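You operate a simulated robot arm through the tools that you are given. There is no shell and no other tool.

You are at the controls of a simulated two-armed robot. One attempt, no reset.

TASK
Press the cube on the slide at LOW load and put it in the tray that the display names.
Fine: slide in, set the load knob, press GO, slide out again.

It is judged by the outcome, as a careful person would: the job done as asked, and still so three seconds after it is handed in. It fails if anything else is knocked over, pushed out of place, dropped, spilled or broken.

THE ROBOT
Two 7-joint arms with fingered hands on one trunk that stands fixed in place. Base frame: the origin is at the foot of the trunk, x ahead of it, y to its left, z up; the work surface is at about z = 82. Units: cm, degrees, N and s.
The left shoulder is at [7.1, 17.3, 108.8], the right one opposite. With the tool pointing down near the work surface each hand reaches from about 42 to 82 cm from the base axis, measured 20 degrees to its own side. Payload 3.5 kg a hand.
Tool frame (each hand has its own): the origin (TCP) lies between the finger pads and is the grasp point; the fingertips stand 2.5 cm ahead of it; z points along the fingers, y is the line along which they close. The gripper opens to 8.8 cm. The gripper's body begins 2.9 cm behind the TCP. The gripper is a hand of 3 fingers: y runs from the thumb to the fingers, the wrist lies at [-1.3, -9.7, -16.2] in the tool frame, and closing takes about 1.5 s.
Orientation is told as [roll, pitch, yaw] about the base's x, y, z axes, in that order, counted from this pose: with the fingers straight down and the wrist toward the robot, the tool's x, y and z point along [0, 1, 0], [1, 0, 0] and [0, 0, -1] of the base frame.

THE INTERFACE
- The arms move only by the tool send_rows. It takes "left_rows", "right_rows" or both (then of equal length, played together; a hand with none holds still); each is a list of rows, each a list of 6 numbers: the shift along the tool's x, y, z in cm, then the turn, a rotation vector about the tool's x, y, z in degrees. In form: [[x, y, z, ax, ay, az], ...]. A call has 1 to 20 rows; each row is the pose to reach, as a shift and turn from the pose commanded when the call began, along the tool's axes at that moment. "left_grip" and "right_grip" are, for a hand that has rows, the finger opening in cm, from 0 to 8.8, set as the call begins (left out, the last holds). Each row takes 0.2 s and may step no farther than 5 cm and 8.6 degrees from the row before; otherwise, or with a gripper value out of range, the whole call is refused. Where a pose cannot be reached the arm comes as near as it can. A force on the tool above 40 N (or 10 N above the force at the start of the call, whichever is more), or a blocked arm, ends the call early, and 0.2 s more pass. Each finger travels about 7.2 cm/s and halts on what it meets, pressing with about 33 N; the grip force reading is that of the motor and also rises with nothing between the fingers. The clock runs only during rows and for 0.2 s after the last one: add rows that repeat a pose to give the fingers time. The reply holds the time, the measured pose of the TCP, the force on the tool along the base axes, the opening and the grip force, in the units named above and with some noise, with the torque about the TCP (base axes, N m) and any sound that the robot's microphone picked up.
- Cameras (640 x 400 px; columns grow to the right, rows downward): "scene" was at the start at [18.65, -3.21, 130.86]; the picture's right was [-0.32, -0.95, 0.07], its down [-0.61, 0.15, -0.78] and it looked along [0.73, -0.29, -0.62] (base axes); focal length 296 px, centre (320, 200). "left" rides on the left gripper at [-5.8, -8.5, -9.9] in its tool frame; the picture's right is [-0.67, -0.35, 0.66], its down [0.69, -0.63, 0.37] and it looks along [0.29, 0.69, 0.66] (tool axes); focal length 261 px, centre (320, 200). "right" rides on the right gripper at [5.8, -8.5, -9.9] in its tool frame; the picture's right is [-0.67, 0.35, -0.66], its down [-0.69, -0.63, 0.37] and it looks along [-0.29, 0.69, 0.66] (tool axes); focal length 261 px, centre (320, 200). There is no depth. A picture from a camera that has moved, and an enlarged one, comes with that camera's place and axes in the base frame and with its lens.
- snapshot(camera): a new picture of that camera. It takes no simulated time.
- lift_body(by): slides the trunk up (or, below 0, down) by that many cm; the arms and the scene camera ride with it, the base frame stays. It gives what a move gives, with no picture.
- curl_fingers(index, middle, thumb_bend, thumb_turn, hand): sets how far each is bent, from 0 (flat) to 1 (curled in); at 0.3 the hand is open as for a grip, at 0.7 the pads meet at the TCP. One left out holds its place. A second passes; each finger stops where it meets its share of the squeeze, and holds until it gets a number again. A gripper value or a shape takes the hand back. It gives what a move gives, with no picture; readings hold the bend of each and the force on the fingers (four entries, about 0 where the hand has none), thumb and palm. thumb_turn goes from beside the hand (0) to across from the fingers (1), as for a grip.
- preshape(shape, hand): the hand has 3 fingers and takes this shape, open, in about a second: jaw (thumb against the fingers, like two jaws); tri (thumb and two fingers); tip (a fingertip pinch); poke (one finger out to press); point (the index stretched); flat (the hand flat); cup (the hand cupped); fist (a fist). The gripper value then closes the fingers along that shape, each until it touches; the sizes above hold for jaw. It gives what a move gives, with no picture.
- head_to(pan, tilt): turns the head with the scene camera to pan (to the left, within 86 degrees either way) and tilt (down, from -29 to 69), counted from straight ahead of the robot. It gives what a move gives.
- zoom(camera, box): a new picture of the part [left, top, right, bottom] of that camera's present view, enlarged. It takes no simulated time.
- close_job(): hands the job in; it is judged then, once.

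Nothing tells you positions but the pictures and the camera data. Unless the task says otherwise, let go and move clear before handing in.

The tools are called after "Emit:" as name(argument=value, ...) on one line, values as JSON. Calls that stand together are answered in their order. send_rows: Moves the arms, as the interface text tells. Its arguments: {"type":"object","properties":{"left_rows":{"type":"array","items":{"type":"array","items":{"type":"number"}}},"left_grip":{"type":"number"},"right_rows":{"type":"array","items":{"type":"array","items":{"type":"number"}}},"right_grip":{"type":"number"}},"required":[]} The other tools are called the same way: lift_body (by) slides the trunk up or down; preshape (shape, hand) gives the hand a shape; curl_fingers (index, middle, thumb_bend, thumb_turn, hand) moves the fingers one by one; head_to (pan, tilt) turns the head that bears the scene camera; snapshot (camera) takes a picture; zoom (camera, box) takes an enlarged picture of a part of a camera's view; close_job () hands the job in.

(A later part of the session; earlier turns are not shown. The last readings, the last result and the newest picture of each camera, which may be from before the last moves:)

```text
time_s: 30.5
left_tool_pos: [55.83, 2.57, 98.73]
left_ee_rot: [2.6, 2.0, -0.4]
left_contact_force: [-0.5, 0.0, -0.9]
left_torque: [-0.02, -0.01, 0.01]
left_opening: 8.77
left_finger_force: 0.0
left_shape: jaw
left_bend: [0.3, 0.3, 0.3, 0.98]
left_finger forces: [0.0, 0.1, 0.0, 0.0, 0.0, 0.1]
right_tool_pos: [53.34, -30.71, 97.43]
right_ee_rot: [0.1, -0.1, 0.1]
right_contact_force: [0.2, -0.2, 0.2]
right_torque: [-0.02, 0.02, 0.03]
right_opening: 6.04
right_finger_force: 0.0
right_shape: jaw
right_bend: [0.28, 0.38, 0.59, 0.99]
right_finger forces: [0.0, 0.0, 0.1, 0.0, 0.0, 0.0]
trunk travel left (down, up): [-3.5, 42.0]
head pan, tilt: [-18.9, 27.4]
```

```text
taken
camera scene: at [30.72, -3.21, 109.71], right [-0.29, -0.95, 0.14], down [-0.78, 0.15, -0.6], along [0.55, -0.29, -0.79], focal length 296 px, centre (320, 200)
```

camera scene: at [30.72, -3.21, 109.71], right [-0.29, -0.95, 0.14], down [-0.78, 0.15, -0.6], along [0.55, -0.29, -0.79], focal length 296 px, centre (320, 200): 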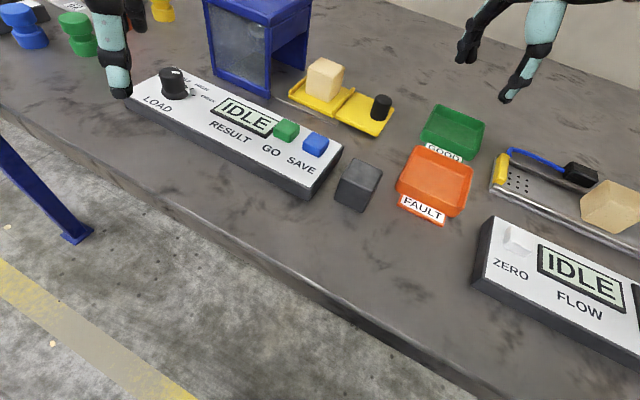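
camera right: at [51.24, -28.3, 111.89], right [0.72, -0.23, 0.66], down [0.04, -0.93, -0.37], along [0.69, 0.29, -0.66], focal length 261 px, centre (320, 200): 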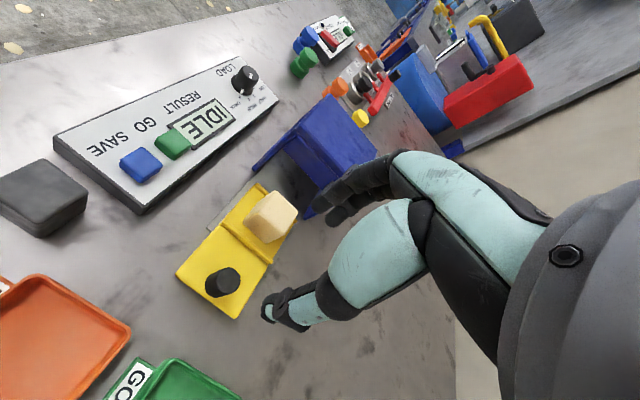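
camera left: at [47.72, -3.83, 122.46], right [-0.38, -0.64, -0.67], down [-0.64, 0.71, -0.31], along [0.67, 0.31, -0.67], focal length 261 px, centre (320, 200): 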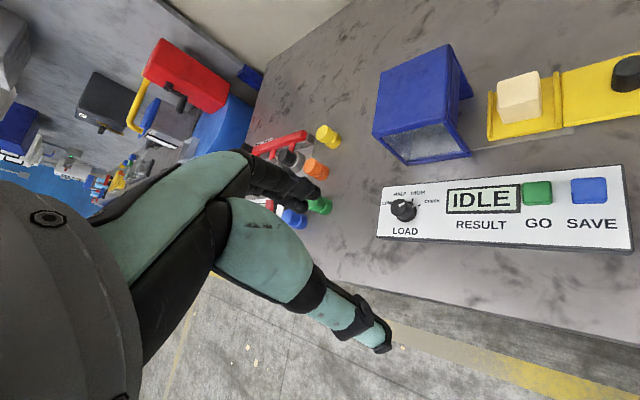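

Leaning forward brought the camera and shoulders about 7–12 cm closer. Now I try the handle location again with yaw 0 at z≈96.

Emit:
send_rows(right_rows=[[1.5, 3.1, 0.5, 0, 0, 0], [3, 6.2, 1, 0, 0, 0], [4.4, 9.3, 1.5, 0, 0, 0], [4.4, 9.3, 1.5, 0, 0, 0]])

Emit:
snapshot(camera="scene")

```text
time_s: 31.5
left_tool_pos: [55.83, 2.49, 98.78]
left_ee_rot: [2.6, 1.9, -0.5]
left_contact_force: [0.0, 0.0, -0.6]
left_torque: [0.02, 0.02, 0.0]
left_opening: 8.74
left_finger_force: 0.1
left_shape: jaw
left_bend: [0.3, 0.3, 0.3, 0.98]
left_finger forces: [0.0, 0.0, 0.1, 0.0, 0.1, 0.0]
right_tool_pos: [62.72, -26.28, 95.87]
right_ee_rot: [0.2, 0.1, 0.1]
right_contact_force: [0.1, 0.1, 0.0]
right_torque: [-0.04, 0.02, 0.0]
right_opening: 6.02
right_finger_force: 0.1
right_shape: jaw
right_bend: [0.28, 0.38, 0.59, 0.99]
right_finger forces: [0.0, 0.0, 0.0, 0.0, 0.0, 0.0]
trunk travel left (down, up): [-3.5, 42.0]
head pan, tilt: [-18.9, 27.4]
```

```text
taken
camera scene: at [30.67, -3.21, 109.74], right [-0.29, -0.95, 0.14], down [-0.78, 0.15, -0.6], along [0.55, -0.29, -0.78], focal length 296 px, centre (320, 200)
```

scene: 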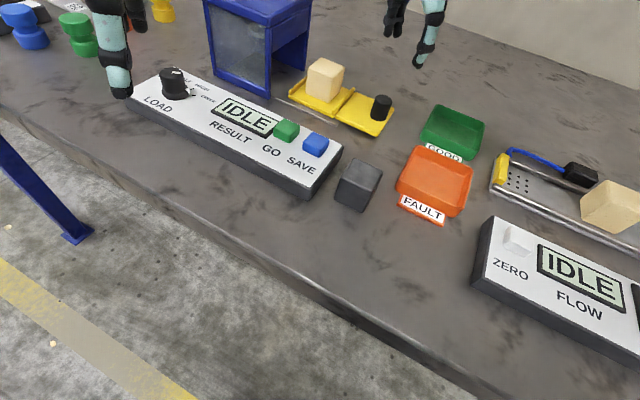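

Now it reaches. I'll probe the pushed-in handle location (about 71, -18) at a safe height.

Emit:
send_rows(right_rows=[[2, 2, -2, 0, 0, 0], [4, 4, -3, 0, 0, 0], [6, 6, -3, 0, 0, 0], [8.3, 8.3, -3, 0, 0, 0], [8.3, 8.3, -3, 0, 0, 0]])

```text
time_s: 32.7
left_tool_pos: [55.8, 2.53, 98.74]
left_ee_rot: [2.6, 2.1, -0.4]
left_contact_force: [-0.4, -0.1, -0.6]
left_torque: [0.01, -0.05, 0.0]
left_opening: 8.77
left_finger_force: 0.1
left_shape: jaw
left_bend: [0.3, 0.3, 0.3, 0.98]
left_finger forces: [0.1, 0.0, 0.0, 0.1, 0.1, 0.1]
right_tool_pos: [66.85, -22.3, 99.06]
right_ee_rot: [0.1, 0.0, 0.0]
right_contact_force: [1.1, -0.5, -0.1]
right_torque: [0.02, -0.03, -0.01]
right_opening: 6.06
right_finger_force: 0.2
right_shape: jaw
right_bend: [0.28, 0.38, 0.59, 0.99]
right_finger forces: [0.1, 0.1, 0.0, 0.0, 0.1, 0.0]
right hand out of reach, approached as far as the arm can: row 3, 4, 5
trunk travel left (down, up): [-3.5, 42.0]
head pan, tilt: [-18.9, 27.4]
```

Still limited near x≈67. I'll probe the limit's shape on the right hand's own side (toward 75, -32), where nothing tall stands.

Emit:
send_rows(right_rows=[[-3, 1, 0, 0, 0, 0], [-6, 3, 0, 0, 0, 0], [-9, 5.5, 0, 0, 0, 0], [-9.7, 8.2, 0, 0, 0, 0], [-9.7, 8.2, 0, 0, 0, 0]])

Emit:
head_to(pan=-55, tilt=0)

Emit:
snapshot(camera="scene")

```text
time_s: 33.9
left_tool_pos: [55.88, 2.53, 98.71]
left_ee_rot: [2.5, 2.0, -0.5]
left_contact_force: [-0.2, 0.6, -0.3]
left_torque: [0.0, -0.01, 0.01]
left_opening: 8.79
left_finger_force: 0.0
left_shape: jaw
left_bend: [0.3, 0.3, 0.3, 0.98]
left_finger forces: [0.1, 0.0, 0.1, 0.0, 0.1, 0.0]
right_tool_pos: [70.91, -30.52, 98.87]
right_ee_rot: [0.1, 0.0, 0.2]
right_contact_force: [-0.7, 0.2, 0.3]
right_torque: [-0.03, 0.0, 0.02]
right_opening: 6.03
right_finger_force: 0.1
right_shape: jaw
right_bend: [0.28, 0.38, 0.59, 0.99]
right_finger forces: [0.1, 0.0, 0.1, 0.1, 0.0, 0.0]
right hand out of reach, approached as far as the arm can: row 3, 4, 5
trunk travel left (down, up): [-3.5, 42.0]
head pan, tilt: [-18.9, 27.4]
```

```text
time_s: 34.9
left_tool_pos: [55.89, 2.57, 98.78]
left_ee_rot: [2.6, 2.1, -0.4]
left_contact_force: [-0.1, 0.9, 0.3]
left_torque: [0.0, 0.04, -0.03]
left_opening: 8.77
left_finger_force: 0.1
left_shape: jaw
left_bend: [0.3, 0.3, 0.3, 0.98]
left_finger forces: [0.0, 0.0, 0.0, 0.0, 0.0, 0.0]
right_tool_pos: [70.86, -30.45, 98.91]
right_ee_rot: [0.2, 0.0, 0.1]
right_contact_force: [-0.1, 0.5, -0.3]
right_torque: [0.02, -0.01, 0.02]
right_opening: 6.03
right_finger_force: 0.1
right_shape: jaw
right_bend: [0.28, 0.38, 0.59, 0.99]
right_finger forces: [0.1, 0.1, 0.0, 0.0, 0.1, 0.1]
trunk travel left (down, up): [-3.5, 42.0]
head pan, tilt: [-55.0, 0.0]
```

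```text
taken
camera scene: at [29.58, -7.6, 115.21], right [-0.73, -0.57, 0.36], down [-0.44, 0.0, -0.9], along [0.51, -0.82, -0.26], focal length 296 px, centre (320, 200)
```

scene: 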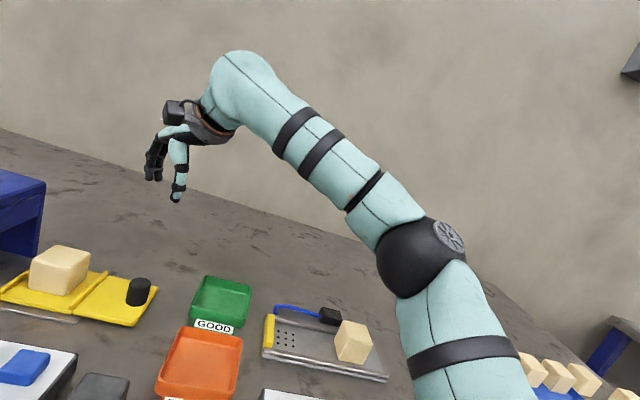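

On its own side it reaches farther, so the limit depends on the elbow's posture. I'll check the left arm meanwhile: can it get over the LOAD knob at z≈100 from here?

Emit:
send_rows(left_rows=[[0, 3, -1, 0, 0, 0], [0, 6, -1, 0, 0, 0], [-0.5, 9, -1, 0, 0, 0], [-1, 12.8, -1, 0, 0, 0], [-1, 12.8, -1, 0, 0, 0]])

Emit:
snapshot(camera="left")

```text
time_s: 36.1
left_tool_pos: [68.71, 1.34, 99.34]
left_ee_rot: [2.5, 2.0, -0.5]
left_contact_force: [-0.1, 0.3, 0.1]
left_torque: [-0.01, -0.01, 0.02]
left_opening: 8.77
left_finger_force: 0.1
left_shape: jaw
left_bend: [0.3, 0.3, 0.3, 0.98]
left_finger forces: [0.0, 0.1, 0.1, 0.0, 0.0, 0.0]
right_tool_pos: [70.81, -30.51, 98.77]
right_ee_rot: [0.2, 0.0, 0.1]
right_contact_force: [-0.5, 0.5, -0.8]
right_torque: [-0.03, 0.02, -0.03]
right_opening: 6.01
right_finger_force: 0.1
right_shape: jaw
right_bend: [0.28, 0.38, 0.59, 0.99]
right_finger forces: [0.1, 0.1, 0.0, 0.0, 0.0, 0.0]
trunk travel left (down, up): [-3.5, 42.0]
head pan, tilt: [-55.0, 0.0]
```

```text
taken
camera left: at [60.55, -4.83, 109.26], right [-0.38, -0.64, -0.67], down [-0.63, 0.71, -0.31], along [0.67, 0.31, -0.67], focal length 261 px, centre (320, 200)
```

left: 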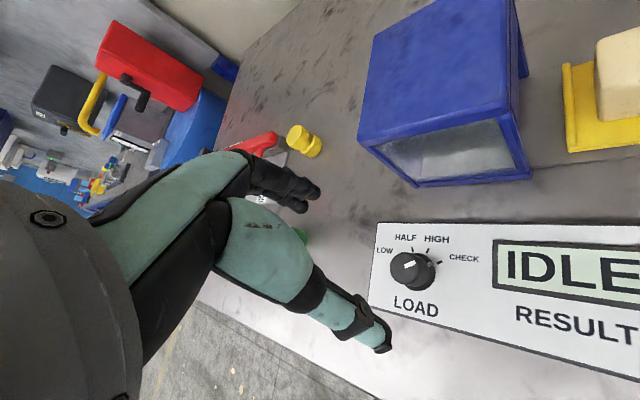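

The left arm reaches the knob freely, so its posture is good while the right's is not. I'll look at the left arm's elbow to compare.

Emit:
head_to(pan=50, tilt=10)

Emit:
snapshot(camera="scene")

Emit:
zoom(camera="left", box=[360, 210, 500, 330])

```text
time_s: 37.9
left_tool_pos: [68.81, 1.4, 99.4]
left_ee_rot: [2.6, 2.0, -0.4]
left_contact_force: [-0.3, 0.4, 0.5]
left_torque: [-0.01, 0.01, -0.01]
left_opening: 8.79
left_finger_force: 0.0
left_shape: jaw
left_bend: [0.3, 0.3, 0.3, 0.98]
left_finger forces: [0.0, 0.1, 0.0, 0.0, 0.0, 0.0]
right_tool_pos: [70.96, -30.52, 98.81]
right_ee_rot: [0.1, 0.0, 0.1]
right_contact_force: [-0.3, 0.1, -0.1]
right_torque: [-0.02, -0.03, 0.01]
right_opening: 6.04
right_finger_force: 0.1
right_shape: jaw
right_bend: [0.28, 0.38, 0.59, 0.99]
right_finger forces: [0.1, 0.1, 0.0, 0.0, 0.1, 0.1]
trunk travel left (down, up): [-3.5, 42.0]
head pan, tilt: [50.0, 10.0]
```

```text
taken
camera scene: at [29.6, 6.88, 113.42], right [0.69, -0.64, -0.34], down [-0.54, -0.13, -0.83], along [0.49, 0.75, -0.44], focal length 296 px, centre (320, 200)
```

scene: 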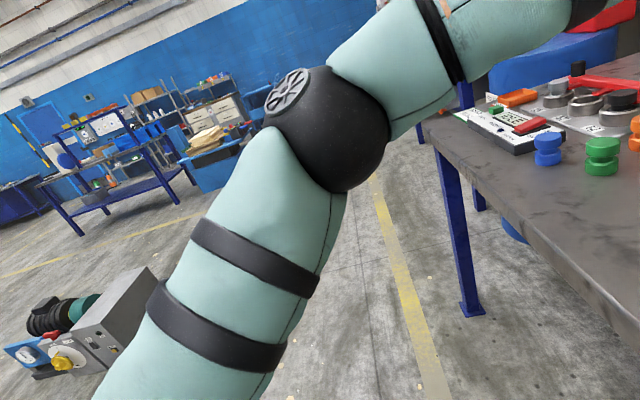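

```text
3.33 times, centred on (430, 270) of left
camera zoom: at [60.59, -4.86, 109.22], right [-0.38, -0.64, -0.67], down [-0.64, 0.71, -0.31], along [0.67, 0.31, -0.67], focal length 869 px, centre (-47, -33)
```

zoom: 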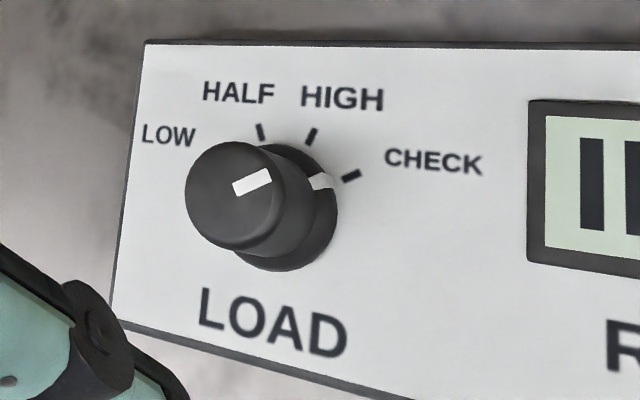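

The left elbow is well forward, while the right's hangs outward. I'll draw the left hand aside and take the right hand through a central near pose to swing its elbow inward, then extend again.

Emit:
send_rows(left_rows=[[2.5, -4, -2, 0, 0, 0], [5, -8, -4, 0, 0, 0], [7.5, -12, -6, 0, 0, 0], [10, -14, -8, 0, 0, 0], [13, -16, -9, 0, 0, 0], [16, -17, -9, 0, 0, 0]], right_rows=[[0, -4, -2, 0, 0, 0], [0, -8, -3.5, 0, 0, 0], [0, -12, -5, 0, 0, 0], [0, -15.5, -6, 0, 0, 0], [0, -18.5, -6, 0, 0, 0], [0, -20.5, -6, 0, 0, 0]])

Emit:
send_rows(right_rows=[[3.5, 0, 0, 0, 0, 0], [7, 0, 0, 0, 0, 0], [10.5, 0, 0, 0, 0, 0], [14, 0, 0, 0, 0, 0], [17.5, 0, 0, 0, 0, 0], [21, 0, 0, 0, 0, 0], [21, 0, 0, 0, 0, 0]])

```text
refused: row 1 steps farther than a row can; nothing moved
```

```text
time_s: 39.5
left_tool_pos: [68.92, 1.28, 99.24]
left_ee_rot: [2.6, 2.1, -0.4]
left_contact_force: [0.1, 0.8, 0.1]
left_torque: [-0.03, -0.03, 0.02]
left_opening: 8.81
left_finger_force: 0.0
left_shape: jaw
left_bend: [0.3, 0.3, 0.3, 0.98]
left_finger forces: [0.1, 0.1, 0.0, 0.0, 0.0, 0.0]
right_tool_pos: [66.26, -21.99, 98.59]
right_ee_rot: [0.1, 0.1, 0.1]
right_contact_force: [1.1, -0.2, -0.3]
right_torque: [-0.01, -0.01, 0.03]
right_opening: 6.02
right_finger_force: 0.1
right_shape: jaw
right_bend: [0.28, 0.38, 0.59, 0.99]
right_finger forces: [0.1, 0.0, 0.1, 0.0, 0.0, 0.1]
right hand out of reach, approached as far as the arm can: row 1, 2, 3, 4, 5, 6, 7
trunk travel left (down, up): [-3.5, 42.0]
head pan, tilt: [50.0, 10.0]
```

The first call was refused for too large a step (and the second slid along the limit, touching nothing). I'll redo it with smaller steps: both hands back first.

Emit:
send_rows(left_rows=[[1.5, -3.5, -2, 0, 0, 0], [3.5, -7, -4, 0, 0, 0], [5.5, -10.5, -6, 0, 0, 0], [8, -13.5, -8, 0, 0, 0], [11, -16, -9, 0, 0, 0], [14, -17, -9, 0, 0, 0]], right_rows=[[0, -4, -2, 0, 0, 0], [0, -8, -3.5, 0, 0, 0], [0, -12, -5, 0, 0, 0], [0, -14, -6, 0, 0, 0], [0, -15.5, -6, 0, 0, 0], [0, -16.5, -6, 0, 0, 0]])

```text
time_s: 40.9
left_tool_pos: [52.12, 15.3, 109.46]
left_ee_rot: [2.6, 2.0, -0.4]
left_contact_force: [-0.3, 0.9, -0.2]
left_torque: [0.01, 0.01, 0.0]
left_opening: 8.79
left_finger_force: 0.1
left_shape: jaw
left_bend: [0.3, 0.3, 0.3, 0.98]
left_finger forces: [0.0, 0.1, 0.0, 0.0, 0.1, 0.1]
right_tool_pos: [50.0, -22.09, 104.8]
right_ee_rot: [0.0, 0.0, 0.1]
right_contact_force: [0.0, -0.6, 0.3]
right_torque: [-0.02, 0.02, -0.03]
right_opening: 6.01
right_finger_force: 0.1
right_shape: jaw
right_bend: [0.28, 0.38, 0.59, 0.99]
right_finger forces: [0.0, 0.0, 0.1, 0.0, 0.0, 0.0]
trunk travel left (down, up): [-3.5, 42.0]
head pan, tilt: [50.0, 10.0]
```

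Now the right hand goes sideways to the centre (50, -6) at this near distance.

Emit:
send_rows(right_rows=[[3, 0, 0, 0, 0, 0], [6, 0, 0, 0, 0, 0], [9, 0, 0, 0, 0, 0], [12, 0, 0, 0, 0, 0], [16, 0, 0, 0, 0, 0], [16, 0, 0, 0, 0, 0]])

Emit:
head_to(pan=-50, tilt=10)

Emit:
snapshot(camera="scene")

```text
time_s: 42.3
left_tool_pos: [52.16, 15.08, 109.4]
left_ee_rot: [2.6, 2.0, -0.4]
left_contact_force: [-0.3, 0.2, 0.1]
left_torque: [0.03, -0.02, -0.02]
left_opening: 8.79
left_finger_force: 0.0
left_shape: jaw
left_bend: [0.3, 0.3, 0.3, 0.98]
left_finger forces: [0.1, 0.0, 0.0, 0.0, 0.0, 0.1]
right_tool_pos: [50.31, -11.77, 105.14]
right_ee_rot: [0.1, 0.0, 0.1]
right_contact_force: [0.7, 0.0, 0.8]
right_torque: [-0.06, 0.0, 0.02]
right_opening: 6.02
right_finger_force: 0.2
right_shape: jaw
right_bend: [0.28, 0.38, 0.59, 0.99]
right_finger forces: [0.0, 0.1, 0.0, 0.1, 0.1, 0.0]
right hand out of reach, approached as far as the arm can: row 4, 5, 6
trunk travel left (down, up): [-3.5, 42.0]
head pan, tilt: [50.0, 10.0]
```

```text
time_s: 44.1
left_tool_pos: [52.37, 15.07, 109.37]
left_ee_rot: [2.6, 2.0, -0.4]
left_contact_force: [0.2, -0.3, 0.0]
left_torque: [0.03, 0.02, 0.04]
left_opening: 8.79
left_finger_force: 0.1
left_shape: jaw
left_bend: [0.3, 0.3, 0.3, 0.98]
left_finger forces: [0.1, 0.0, 0.1, 0.0, 0.1, 0.1]
right_tool_pos: [50.32, -11.85, 104.98]
right_ee_rot: [0.1, 0.1, 0.2]
right_contact_force: [0.2, -1.3, 0.6]
right_torque: [-0.01, 0.0, -0.03]
right_opening: 5.99
right_finger_force: 0.0
right_shape: jaw
right_bend: [0.28, 0.38, 0.59, 0.99]
right_finger forces: [0.1, 0.1, 0.0, 0.0, 0.0, 0.0]
trunk travel left (down, up): [-3.5, 42.0]
head pan, tilt: [-50.0, 10.0]
```

```text
taken
camera scene: at [29.59, -7.35, 113.43], right [-0.69, -0.64, 0.34], down [-0.54, 0.13, -0.83], along [0.49, -0.75, -0.44], focal length 296 px, centre (320, 200)
```

scene: 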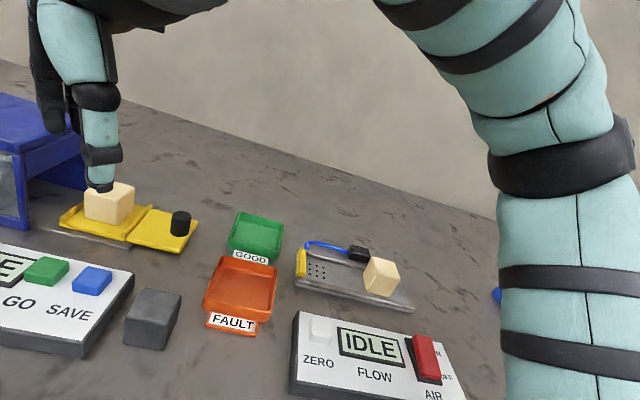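

The right arm is pinned by a joint limit when it goes inward with the hand straight down. A slanted hand (jaws across the slide, fingers leaning toward the press) keeps its wrist nearer; I'll back off and try that orientation.

Emit:
send_rows(right_rows=[[-4, 0, 0, 0, 0, 0], [-8, 0, 0, 0, 0, 0], [-12, 0, 0, 0, 0, 6], [-16, 0, 0, 0, 0, 13], [-17, 0, 0, 0, 0, 20], [-17, 0, 0, 0, 0, 27], [-17, 0, 0, 0, 0, 34], [-17, 0, 0, 0, 0, 40], [-17, 0, 0, 0, 0, 45]])

```text
time_s: 46.1
left_tool_pos: [52.22, 15.09, 109.53]
left_ee_rot: [2.7, 2.1, -0.4]
left_contact_force: [0.6, -0.8, 0.6]
left_torque: [0.01, 0.03, -0.01]
left_opening: 8.79
left_finger_force: 0.0
left_shape: jaw
left_bend: [0.3, 0.3, 0.3, 0.98]
left_finger forces: [0.1, 0.0, 0.0, 0.1, 0.1, 0.0]
right_tool_pos: [50.58, -28.85, 105.12]
right_ee_rot: [0.0, 0.0, -45.0]
right_contact_force: [0.2, 0.2, -0.5]
right_torque: [0.01, 0.01, 0.03]
right_opening: 6.02
right_finger_force: 0.1
right_shape: jaw
right_bend: [0.28, 0.38, 0.59, 0.99]
right_finger forces: [0.1, 0.1, 0.0, 0.1, 0.0, 0.0]
trunk travel left (down, up): [-3.5, 42.0]
head pan, tilt: [-50.0, 10.0]
```

Emit:
send_rows(right_rows=[[0, 0, 0, 0, 7.5, 0], [0, 0, 0, 0, 15, 0], [0, 0, 0, 0, 22.5, 0], [0, 0, 0, 0, 30, 0], [0, 0, 0, 0, 37.5, 0], [0, 0, 0, 0, 45, 0]])

Emit:
snapshot(camera="scene")

Emit:
snapshot(camera="right")

```text
time_s: 47.5
left_tool_pos: [52.29, 15.01, 109.6]
left_ee_rot: [2.6, 2.0, -0.5]
left_contact_force: [0.1, -0.5, 0.0]
left_torque: [0.0, -0.02, 0.03]
left_opening: 8.78
left_finger_force: 0.1
left_shape: jaw
left_bend: [0.3, 0.3, 0.3, 0.98]
left_finger forces: [0.1, 0.0, 0.0, 0.0, 0.0, 0.1]
right_tool_pos: [50.61, -28.93, 105.16]
right_ee_rot: [45.1, 0.0, -44.9]
right_contact_force: [0.0, 0.3, 0.5]
right_torque: [0.02, 0.0, 0.01]
right_opening: 6.0
right_finger_force: 0.1
right_shape: jaw
right_bend: [0.28, 0.38, 0.59, 0.99]
right_finger forces: [0.1, 0.0, 0.1, 0.0, 0.0, 0.0]
trunk travel left (down, up): [-3.5, 42.0]
head pan, tilt: [-50.0, 10.0]
```

```text
taken
camera scene: at [29.55, -7.38, 113.44], right [-0.69, -0.64, 0.34], down [-0.54, 0.13, -0.83], along [0.49, -0.75, -0.44], focal length 296 px, centre (320, 200)
```

scene: 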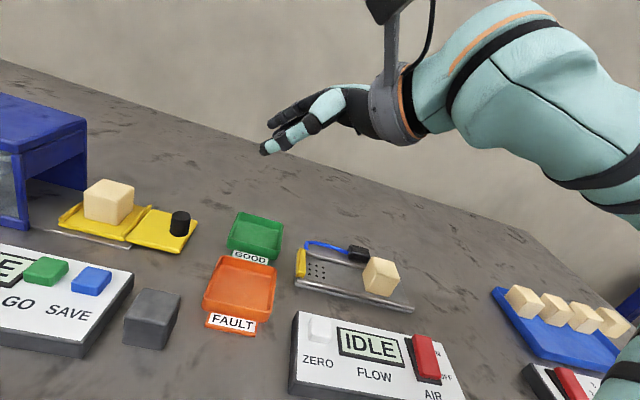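

```text
taken
camera right: at [42.58, -25.0, 116.24], right [-0.41, -0.91, -0.01], down [-0.6, 0.29, -0.74], along [0.68, -0.3, -0.67], focal length 261 px, centre (320, 200)
```

right: 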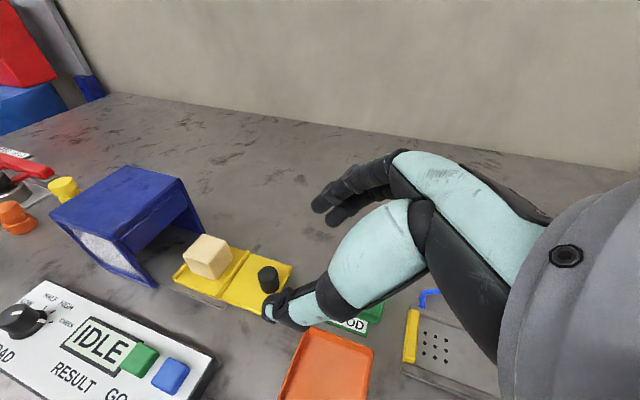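

This slanted posture works smoothly and gives a fine view. Now I'll move over the handle in this orientation and see whether it is reachable.

Emit:
send_rows(right_rows=[[0.4, 1.6, 3.2, 0, 0, 0], [0.8, 3.3, 6.5, 0, 0, 0], [1.2, 4.9, 9.7, 0, 0, 0], [1.7, 6.6, 13, 0, 0, 0], [1.7, 6.6, 13, 0, 0, 0]])

Emit:
snapshot(camera="right")

```text
time_s: 48.7
left_tool_pos: [52.18, 15.07, 109.54]
left_ee_rot: [2.6, 1.8, -0.4]
left_contact_force: [0.2, -0.7, -0.8]
left_torque: [0.02, -0.01, 0.01]
left_opening: 8.76
left_finger_force: 0.0
left_shape: jaw
left_bend: [0.3, 0.3, 0.3, 0.98]
left_finger forces: [0.0, 0.1, 0.1, 0.0, 0.1, 0.1]
right_tool_pos: [62.76, -26.43, 97.3]
right_ee_rot: [45.1, 0.1, -44.9]
right_contact_force: [-0.2, -0.1, 0.5]
right_torque: [-0.01, 0.01, -0.02]
right_opening: 6.01
right_finger_force: 0.2
right_shape: jaw
right_bend: [0.28, 0.38, 0.59, 0.99]
right_finger forces: [0.1, 0.0, 0.1, 0.0, 0.0, 0.0]
trunk travel left (down, up): [-3.5, 42.0]
head pan, tilt: [-50.0, 10.0]
```

```text
taken
camera right: at [54.64, -22.41, 108.42], right [-0.41, -0.91, -0.01], down [-0.6, 0.28, -0.74], along [0.68, -0.3, -0.67], focal length 261 px, centre (320, 200)
```

right: 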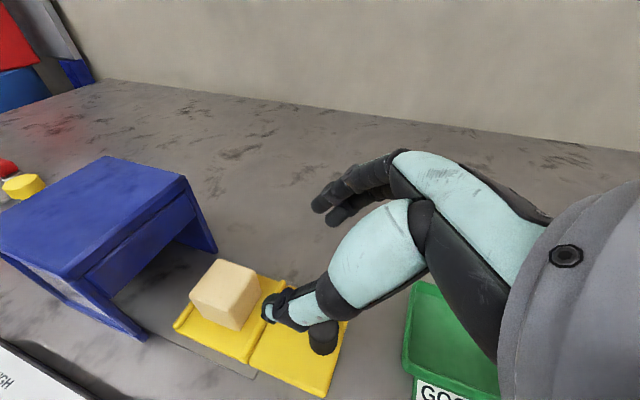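

Reached. Next I test the pushed-in handle place (71, -18) at the same safe height.

Emit:
send_rows(right_rows=[[2.2, 0, 1.95, 0, 0, 0], [4.4, -0.1, 3.9, 0, 0, 0], [6.6, -0.1, 5.85, 0, 0, 0], [8.8, -0.1, 7.8, 0, 0, 0], [8.8, -0.1, 7.8, 0, 0, 0]])

```text
time_s: 49.9
left_tool_pos: [52.23, 15.06, 109.53]
left_ee_rot: [2.6, 1.9, -0.5]
left_contact_force: [-0.8, -0.5, 0.1]
left_torque: [0.01, 0.0, 0.01]
left_opening: 8.76
left_finger_force: 0.1
left_shape: jaw
left_bend: [0.3, 0.3, 0.3, 0.98]
left_finger forces: [0.0, 0.0, 0.0, 0.0, 0.0, 0.0]
right_tool_pos: [71.15, -17.93, 98.13]
right_ee_rot: [45.1, 0.0, -45.0]
right_contact_force: [0.2, 0.2, -0.2]
right_torque: [0.0, -0.01, 0.01]
right_opening: 6.02
right_finger_force: 0.0
right_shape: jaw
right_bend: [0.28, 0.38, 0.59, 0.99]
right_finger forces: [0.0, 0.1, 0.0, 0.1, 0.1, 0.1]
trunk travel left (down, up): [-3.5, 42.0]
head pan, tilt: [-50.0, 10.0]
```

All reachable. Now I'll back to a pre-grasp spot behind the handle along the slide, and measure the handle accurately with pictures.

Emit:
send_rows(right_rows=[[-3.3, 0, -2.2, 0, 0, 0], [-6.6, 0, -4.4, 0, 0, 0], [-9.9, -0.1, -6.6, 0, 0, 0], [-13.2, -0.1, -8.8, 0, 0, 0], [-16.6, -0.2, -11, 0, 0, 0], [-16.6, -0.2, -11, 0, 0, 0]])

Emit:
head_to(pan=-25, tilt=20)

Emit:
snapshot(camera="scene")

Emit:
snapshot(camera="right")

```text
time_s: 51.3
left_tool_pos: [52.24, 15.07, 109.39]
left_ee_rot: [2.7, 2.0, -0.4]
left_contact_force: [-0.1, -0.2, 0.5]
left_torque: [0.0, -0.02, 0.0]
left_opening: 8.79
left_finger_force: 0.0
left_shape: jaw
left_bend: [0.3, 0.3, 0.3, 0.98]
left_finger forces: [0.1, 0.0, 0.0, 0.0, 0.1, 0.0]
right_tool_pos: [56.7, -31.27, 94.29]
right_ee_rot: [45.0, 0.0, -44.9]
right_contact_force: [-1.0, 0.4, -0.1]
right_torque: [-0.02, 0.02, -0.03]
right_opening: 6.02
right_finger_force: 0.0
right_shape: jaw
right_bend: [0.28, 0.38, 0.59, 0.99]
right_finger forces: [0.0, 0.0, 0.0, 0.1, 0.0, 0.1]
trunk travel left (down, up): [-3.5, 42.0]
head pan, tilt: [-50.0, 10.0]
```

```text
time_s: 52.2
left_tool_pos: [52.37, 15.12, 109.49]
left_ee_rot: [2.6, 2.1, -0.4]
left_contact_force: [0.4, 0.8, 0.4]
left_torque: [-0.01, -0.01, 0.03]
left_opening: 8.79
left_finger_force: 0.1
left_shape: jaw
left_bend: [0.3, 0.3, 0.3, 0.98]
left_finger forces: [0.0, 0.0, 0.0, 0.1, 0.1, 0.0]
right_tool_pos: [56.8, -31.55, 93.96]
right_ee_rot: [45.1, 0.1, -44.9]
right_contact_force: [-0.4, 0.9, 0.4]
right_torque: [-0.02, -0.01, 0.02]
right_opening: 6.02
right_finger_force: 0.0
right_shape: jaw
right_bend: [0.28, 0.38, 0.59, 0.99]
right_finger forces: [0.0, 0.0, 0.1, 0.0, 0.0, 0.0]
trunk travel left (down, up): [-3.5, 42.0]
head pan, tilt: [-25.0, 20.0]
```

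```text
taken
camera scene: at [31.06, -4.18, 110.88], right [-0.38, -0.91, 0.19], down [-0.69, 0.14, -0.7], along [0.61, -0.4, -0.68], focal length 296 px, centre (320, 200)
```

scene: 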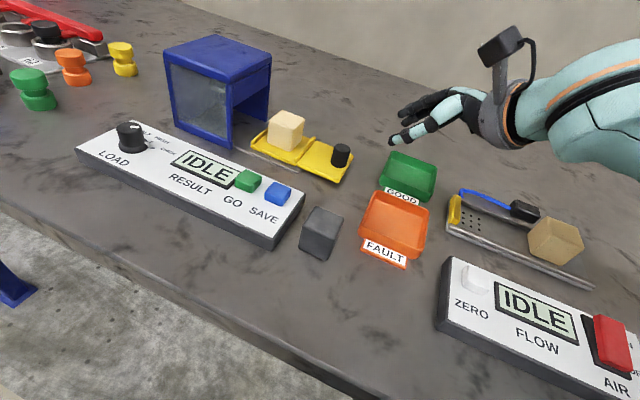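

```text
taken
camera right: at [48.79, -27.51, 105.18], right [-0.41, -0.91, -0.01], down [-0.61, 0.28, -0.74], along [0.68, -0.3, -0.67], focal length 261 px, centre (320, 200)
```

right: 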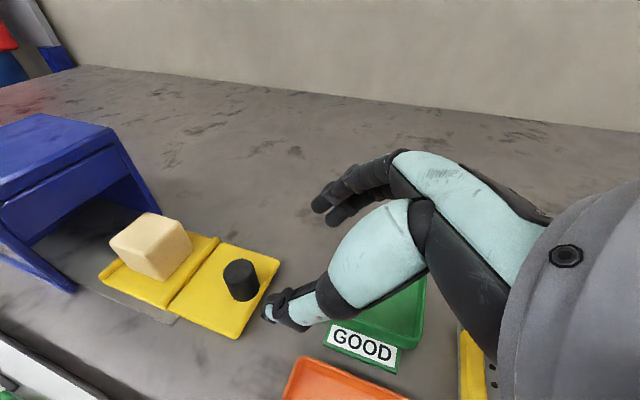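

Emit:
zoom(camera="scene", box=[240, 90, 400, 190])

Emit:
zoom(camera="right", box=[90, 190, 290, 350])

```text
4.00 times, centred on (320, 140) of scene
camera zoom: at [31.06, -4.18, 110.88], right [-0.38, -0.91, 0.19], down [-0.69, 0.14, -0.7], along [0.61, -0.4, -0.68], focal length 1186 px, centre (320, 440)
```

zoom: 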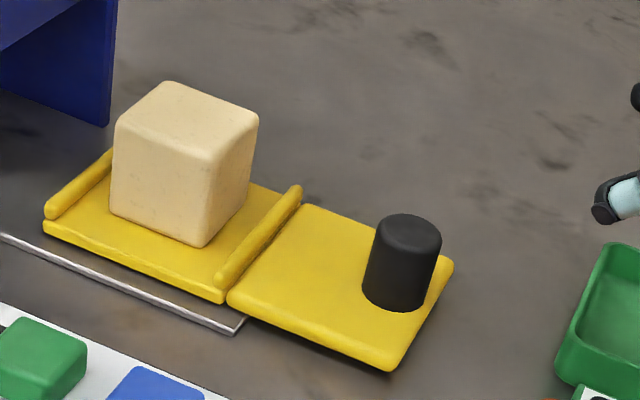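

```text
2.50 times, centred on (190, 270) of right
camera zoom: at [48.79, -27.51, 105.18], right [-0.41, -0.91, -0.01], down [-0.61, 0.28, -0.74], along [0.68, -0.3, -0.67], focal length 652 px, centre (645, 25)
```

zoom: 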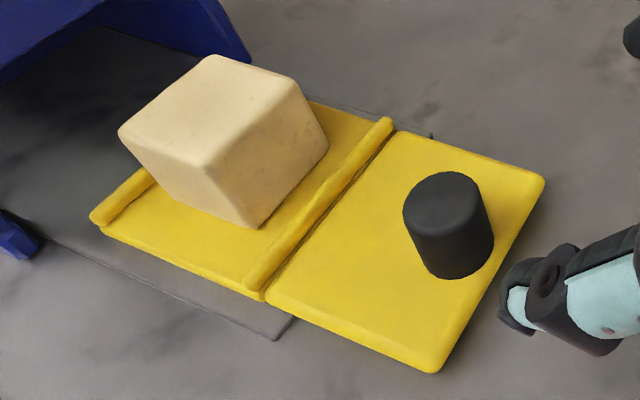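

The handle is confirmed at about (62.6, -26.25), top z≈86.7. I'll advance along the fingers to straddle it, then look before closing.

Emit:
send_rows(right_rows=[[0, 0.2, 3, 0, 0, 0], [0.1, 0.4, 6, 0, 0, 0], [0.1, 0.5, 8.5, 0, 0, 0], [0.1, 0.5, 10, 0, 0, 0], [0.1, 0.5, 10.6, 0, 0, 0], [0.1, 0.5, 10.6, 0, 0, 0]])

Emit:
snapshot(camera="right")

Emit:
zoom(camera="scene", box=[240, 90, 400, 190])

```text
time_s: 53.6
left_tool_pos: [52.21, 15.09, 109.47]
left_ee_rot: [2.7, 2.0, -0.4]
left_contact_force: [-0.1, 0.5, -0.4]
left_torque: [0.0, -0.02, 0.0]
left_opening: 8.8
left_finger_force: 0.2
left_shape: jaw
left_bend: [0.3, 0.3, 0.3, 0.98]
left_finger forces: [0.1, 0.0, 0.0, 0.1, 0.0, 0.1]
right_tool_pos: [62.66, -26.48, 86.46]
right_ee_rot: [45.0, 0.1, -44.9]
right_contact_force: [-0.7, -0.3, -0.3]
right_torque: [-0.03, -0.04, 0.01]
right_opening: 6.02
right_finger_force: 0.0
right_shape: jaw
right_bend: [0.28, 0.38, 0.59, 0.99]
right_finger forces: [0.0, 0.0, 0.0, 0.0, 0.0, 0.1]
trunk travel left (down, up): [-3.5, 42.0]
head pan, tilt: [-25.0, 20.0]
```

```text
taken
camera right: at [54.64, -22.48, 97.5], right [-0.41, -0.91, -0.01], down [-0.61, 0.28, -0.74], along [0.68, -0.3, -0.67], focal length 261 px, centre (320, 200)
```

right: 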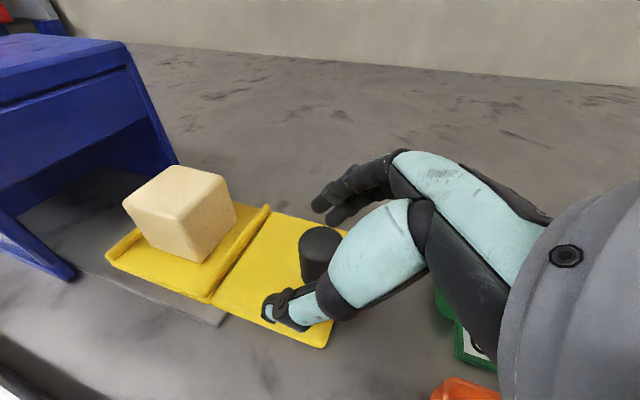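

```text
4.00 times, centred on (320, 140) of scene
camera zoom: at [31.06, -4.17, 110.88], right [-0.38, -0.91, 0.19], down [-0.69, 0.14, -0.7], along [0.61, -0.4, -0.68], focal length 1186 px, centre (320, 440)
```

zoom: 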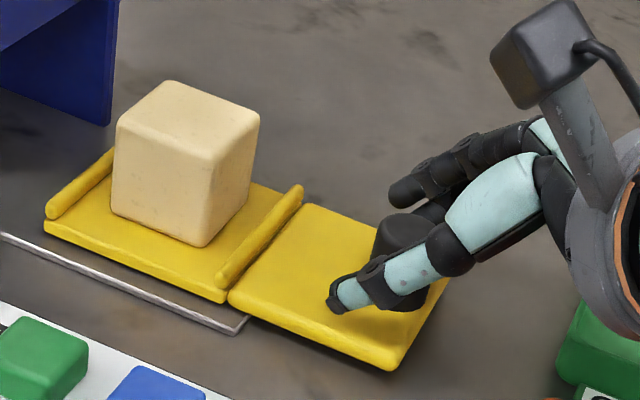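

The handle sits between thumb and fingers. I'll close on it.

Emit:
send_rows(right_rows=[[0, 0, 0, 0, 0, 0], [0, 0, 0, 0, 0, 0], [0, 0, 0, 0, 0, 0], [0, 0, 0, 0, 0, 0], [0, 0, 0, 0, 0, 0], [0, 0, 0, 0, 0, 0], [0, 0, 0, 0, 0, 0], [0, 0, 0, 0, 0, 0]], right_grip=1.8)

Emit:
zoom(camera="scene", box=[240, 90, 400, 190])

Emit:
snapshot(camera="right")

```text
time_s: 55.4
left_tool_pos: [52.26, 15.11, 109.5]
left_ee_rot: [2.6, 2.0, -0.5]
left_contact_force: [0.1, 0.2, 0.1]
left_torque: [-0.03, 0.01, -0.04]
left_opening: 8.78
left_finger_force: 0.0
left_shape: jaw
left_bend: [0.3, 0.3, 0.3, 0.98]
left_finger forces: [0.0, 0.0, 0.0, 0.0, 0.0, 0.1]
right_tool_pos: [62.71, -26.48, 86.41]
right_ee_rot: [45.0, 0.1, -44.9]
right_contact_force: [1.1, -0.2, -0.5]
right_torque: [0.01, -0.04, -0.04]
right_opening: 1.86
right_finger_force: 0.1
right_shape: jaw
right_bend: [0.73, 0.57, 0.74, 1.0]
right_finger forces: [0.1, 1.1, 0.0, 0.0, 0.3, 0.0]
trunk travel left (down, up): [-3.5, 42.0]
head pan, tilt: [-25.0, 20.0]
```

```text
4.00 times, centred on (320, 140) of scene
camera zoom: at [31.08, -4.18, 110.87], right [-0.38, -0.91, 0.19], down [-0.69, 0.14, -0.7], along [0.61, -0.4, -0.68], focal length 1186 px, centre (320, 440)
```

zoom: 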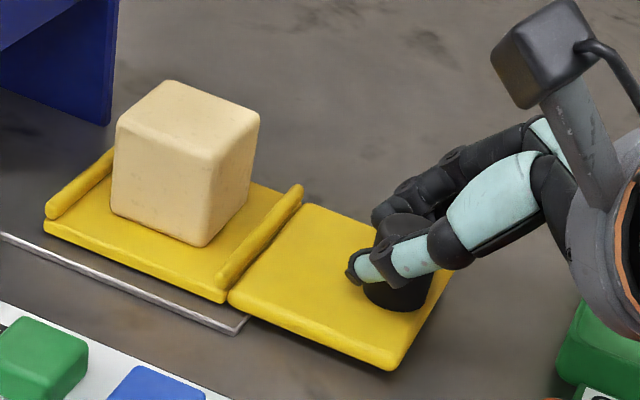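

```text
taken
camera right: at [54.64, -22.5, 97.51], right [-0.41, -0.91, -0.01], down [-0.61, 0.28, -0.74], along [0.68, -0.3, -0.67], focal length 261 px, centre (320, 200)
```

right: 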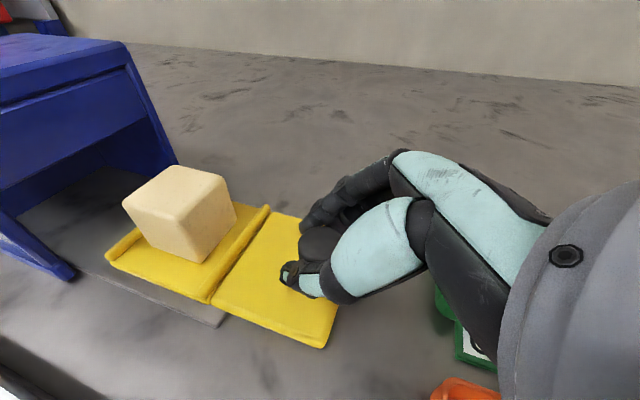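

Contact is light only; I'll squeeze a bit more so the handle is held.

Emit:
send_rows(right_rows=[[0, 0, 0, 0, 0, 0], [0, 0, 0, 0, 0, 0], [0, 0, 0, 0, 0, 0], [0, 0, 0, 0, 0, 0], [0, 0, 0, 0, 0, 0]], right_grip=0.3)

Emit:
zoom(camera="scene", box=[240, 90, 400, 190])

Emit:
zoom(camera="right", box=[190, 170, 390, 350])

```text
time_s: 56.6
left_tool_pos: [52.55, 15.25, 109.4]
left_ee_rot: [2.5, 2.2, -0.4]
left_contact_force: [-1.0, -0.2, 0.0]
left_torque: [0.02, 0.01, 0.0]
left_opening: 8.75
left_finger_force: 0.0
left_shape: jaw
left_bend: [0.3, 0.3, 0.3, 0.98]
left_finger forces: [0.0, 0.0, 0.0, 0.0, 0.0, 0.1]
right_tool_pos: [62.75, -26.2, 86.3]
right_ee_rot: [44.9, 0.2, -44.9]
right_contact_force: [8.0, 12.8, -5.4]
right_torque: [-0.01, -0.05, 0.03]
right_opening: 1.6
right_finger_force: 33.0
right_shape: jaw
right_bend: [0.73, 0.58, 0.76, 1.0]
right_finger forces: [16.9, 8.4, 0.0, 0.1, 25.7, 0.0]
trunk travel left (down, up): [-3.5, 42.0]
head pan, tilt: [-25.0, 20.0]
```

```text
4.00 times, centred on (320, 140) of scene
camera zoom: at [31.26, -3.99, 110.81], right [-0.38, -0.91, 0.19], down [-0.7, 0.14, -0.7], along [0.61, -0.4, -0.68], focal length 1186 px, centre (320, 440)
```

zoom: 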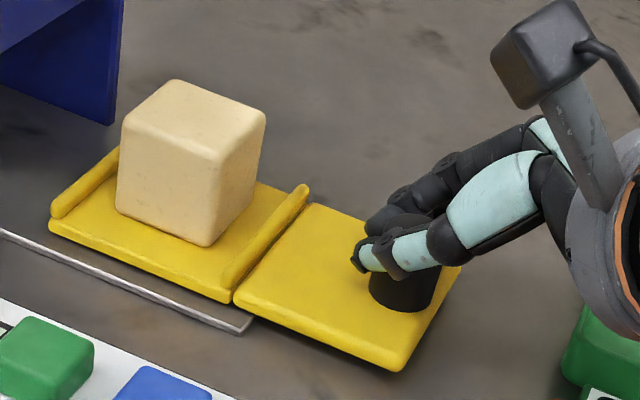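

```text
2.22 times, centred on (290, 260) of right
camera zoom: at [54.8, -22.31, 97.43], right [-0.41, -0.91, -0.01], down [-0.61, 0.28, -0.74], along [0.68, -0.3, -0.67], focal length 579 px, centre (387, 67)
```

zoom: 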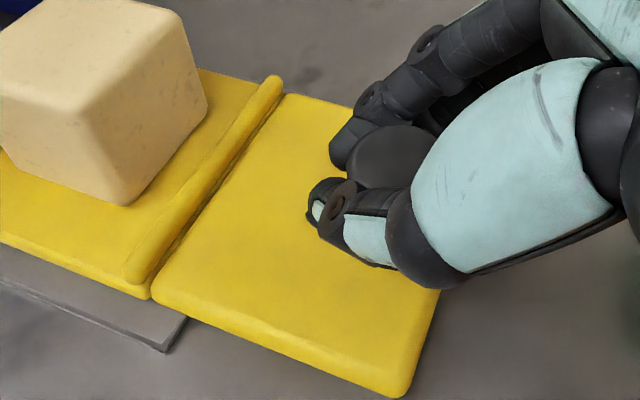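

The handle is gripped firmly. I'll push the slide in gently by 6 cm first and check.

Emit:
send_rows(right_rows=[[0.2, 0, 0.2, 0, 0, 0], [0.5, 0, 0.5, 0, 0, 0], [0.9, 0, 0.9, 0, 0, 0], [1.3, 0, 1.3, 0, 0, 0], [1.7, 0, 1.7, 0, 0, 0], [2.1, 0, 2.1, 0, 0, 0], [2.5, 0, 2.5, 0, 0, 0], [2.9, 0, 2.9, 0, 0, 0], [3.3, 0, 3.3, 0, 0, 0], [3.7, 0, 3.7, 0, 0, 0], [4.0, 0, 4.0, 0, 0, 0], [4.2, 0, 4.2, 0, 0, 0]])

Emit:
zoom(camera="scene", box=[140, 20, 400, 190])

```text
time_s: 59.2
left_tool_pos: [52.27, 15.08, 109.46]
left_ee_rot: [2.6, 2.1, -0.5]
left_contact_force: [0.4, -0.7, 0.7]
left_torque: [-0.03, 0.0, 0.04]
left_opening: 8.79
left_finger_force: 0.0
left_shape: jaw
left_bend: [0.3, 0.3, 0.3, 0.98]
left_finger forces: [0.0, 0.0, 0.1, 0.0, 0.0, 0.2]
right_tool_pos: [66.86, -22.27, 86.5]
right_ee_rot: [45.1, 0.1, -44.9]
right_contact_force: [0.0, 0.0, 0.2]
right_torque: [-0.03, 0.0, 0.02]
right_opening: 1.13
right_finger_force: 32.8
right_shape: jaw
right_bend: [0.74, 0.74, 0.82, 1.0]
right_finger forces: [0.1, 0.1, 0.0, 0.0, 0.1, 0.0]
trunk travel left (down, up): [-3.5, 42.0]
head pan, tilt: [-25.0, 20.0]
```

```text
2.35 times, centred on (270, 105) of scene
camera zoom: at [31.07, -4.17, 110.88], right [-0.38, -0.91, 0.19], down [-0.69, 0.14, -0.7], along [0.61, -0.4, -0.68], focal length 698 px, centre (438, 424)
```

zoom: 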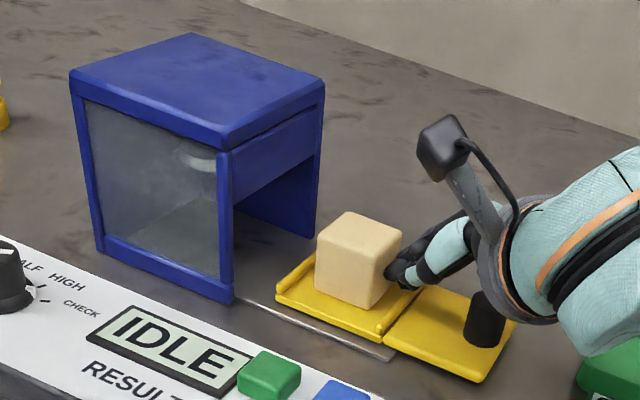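

The fingers slipped forward off the handle without moving the slide; the force is zero now. I'll look closely before withdrawing upward.

Emit:
zoom(camera="scene", box=[240, 90, 400, 190])

Emit:
snapshot(camera="right")

```text
4.00 times, centred on (320, 140) of scene
camera zoom: at [31.07, -4.17, 110.88], right [-0.38, -0.91, 0.19], down [-0.69, 0.14, -0.7], along [0.61, -0.4, -0.68], focal length 1186 px, centre (320, 440)
```

zoom: 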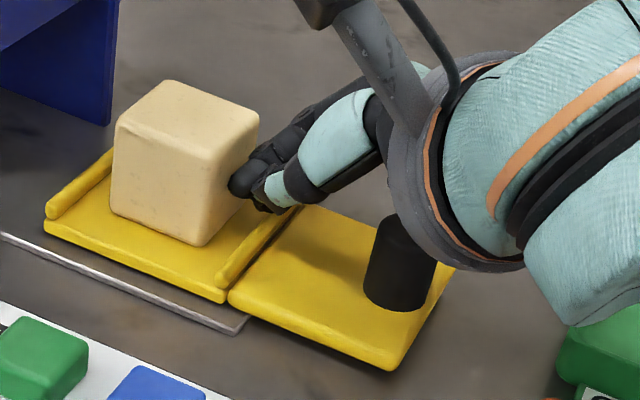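

```text
taken
camera right: at [58.75, -18.31, 97.59], right [-0.41, -0.91, -0.01], down [-0.61, 0.28, -0.74], along [0.68, -0.3, -0.67], focal length 261 px, centre (320, 200)
```

right: 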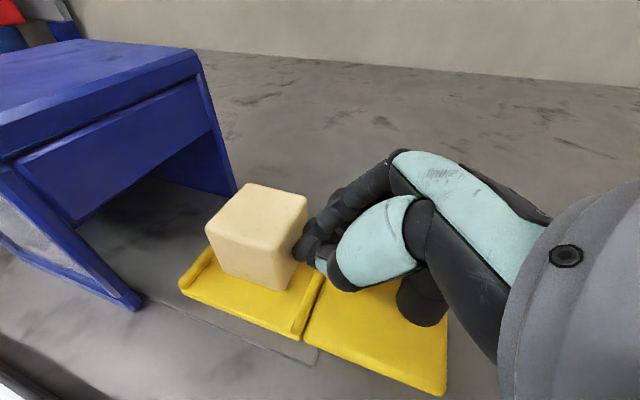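

Nothing has moved: cube and slide are as before. The fingers close on the handle's front half (good for pulling, not for pushing), so I'll raise the hand straight up, go behind the handle, and push it from behind with closed fingertips.

Emit:
send_rows(right_rows=[[0.5, 0, -0.6, 0, 0, 0], [1.3, 0, -1.5, 0, 0, 0], [2.5, 0, -2.7, 0, 0, 0], [3.8, 0, -4, 0, 0, 0], [5, 0, -5.2, 0, 0, 0], [5, 0, -5.2, 0, 0, 0]])

Emit:
zoom(camera="scene", box=[200, 60, 440, 210])

```text
time_s: 60.6
left_tool_pos: [52.14, 14.97, 109.49]
left_ee_rot: [2.5, 2.0, -0.4]
left_contact_force: [-0.7, 0.1, 0.0]
left_torque: [0.01, 0.04, 0.04]
left_opening: 8.79
left_finger_force: 0.1
left_shape: jaw
left_bend: [0.3, 0.3, 0.3, 0.98]
left_finger forces: [0.1, 0.0, 0.0, 0.0, 0.1, 0.0]
right_tool_pos: [66.86, -22.49, 93.73]
right_ee_rot: [45.0, 0.1, -44.9]
right_contact_force: [-0.3, -0.3, -0.2]
right_torque: [0.0, 0.0, 0.03]
right_opening: 1.15
right_finger_force: 33.1
right_shape: jaw
right_bend: [0.74, 0.74, 0.82, 1.0]
right_finger forces: [0.0, 0.0, 0.1, 0.0, 0.1, 0.0]
trunk travel left (down, up): [-3.5, 42.0]
head pan, tilt: [-25.0, 20.0]
```

```text
2.67 times, centred on (320, 135) of scene
camera zoom: at [31.09, -4.17, 110.87], right [-0.38, -0.91, 0.19], down [-0.69, 0.14, -0.7], along [0.61, -0.4, -0.68], focal length 791 px, centre (320, 373)
```

zoom: 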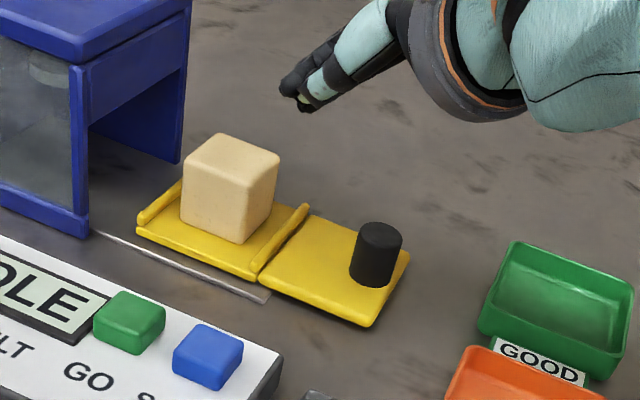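

All still in place. Now I go back behind the handle and lower to push height.

Emit:
send_rows(right_rows=[[-2.2, -0.1, -1.6, 0, 0, 0], [-4.4, -0.2, -3.2, 0, 0, 0], [-6.6, -0.3, -4.8, 0, 0, 0], [-8.9, -0.4, -6.5, 0, 0, 0], [-10, -0.4, -5.4, 0, 0, 0], [-11.5, -0.4, -3.9, 0, 0, 0], [-12.8, -0.4, -2.6, 0, 0, 0], [-13.3, -0.4, -2.1, 0, 0, 0], [-13.3, -0.4, -2.1, 0, 0, 0]])

Emit:
zoom(camera="scene", box=[240, 90, 400, 190])

Emit:
snapshot(camera="right")

```text
time_s: 62.6
left_tool_pos: [52.31, 15.04, 109.52]
left_ee_rot: [2.6, 2.1, -0.3]
left_contact_force: [0.5, 0.0, -0.5]
left_torque: [-0.02, 0.01, 0.01]
left_opening: 8.76
left_finger_force: 0.1
left_shape: jaw
left_bend: [0.3, 0.3, 0.3, 0.98]
left_finger forces: [0.0, 0.0, 0.0, 0.0, 0.0, 0.0]
right_tool_pos: [58.9, -29.75, 85.88]
right_ee_rot: [45.0, 0.1, -44.9]
right_contact_force: [-0.1, -1.5, 0.7]
right_torque: [-0.03, 0.0, 0.0]
right_opening: 1.14
right_finger_force: 33.0
right_shape: jaw
right_bend: [0.74, 0.74, 0.82, 1.0]
right_finger forces: [0.0, 0.0, 0.1, 0.1, 0.0, 0.0]
trunk travel left (down, up): [-3.5, 42.0]
head pan, tilt: [-25.0, 20.0]
```

```text
4.00 times, centred on (320, 140) of scene
camera zoom: at [31.06, -4.17, 110.88], right [-0.38, -0.91, 0.19], down [-0.69, 0.14, -0.7], along [0.61, -0.4, -0.68], focal length 1186 px, centre (320, 440)
```

zoom: 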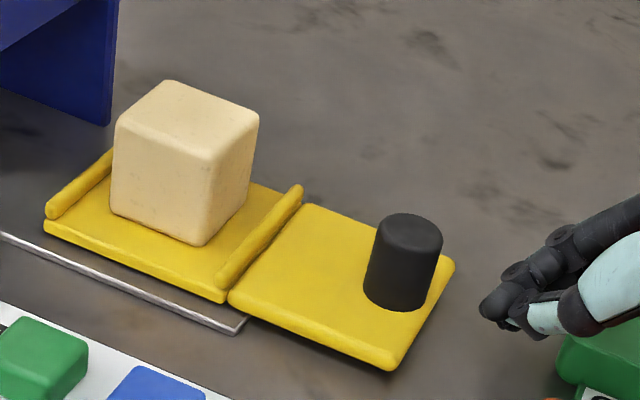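

```text
taken
camera right: at [50.85, -25.78, 96.87], right [-0.41, -0.91, -0.01], down [-0.61, 0.29, -0.74], along [0.68, -0.3, -0.67], focal length 261 px, centre (320, 200)
```

right: 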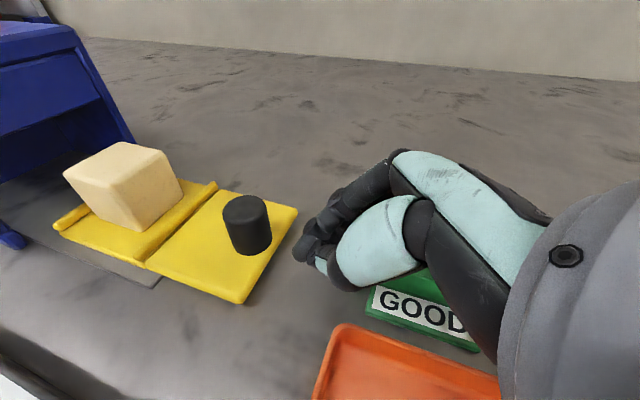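

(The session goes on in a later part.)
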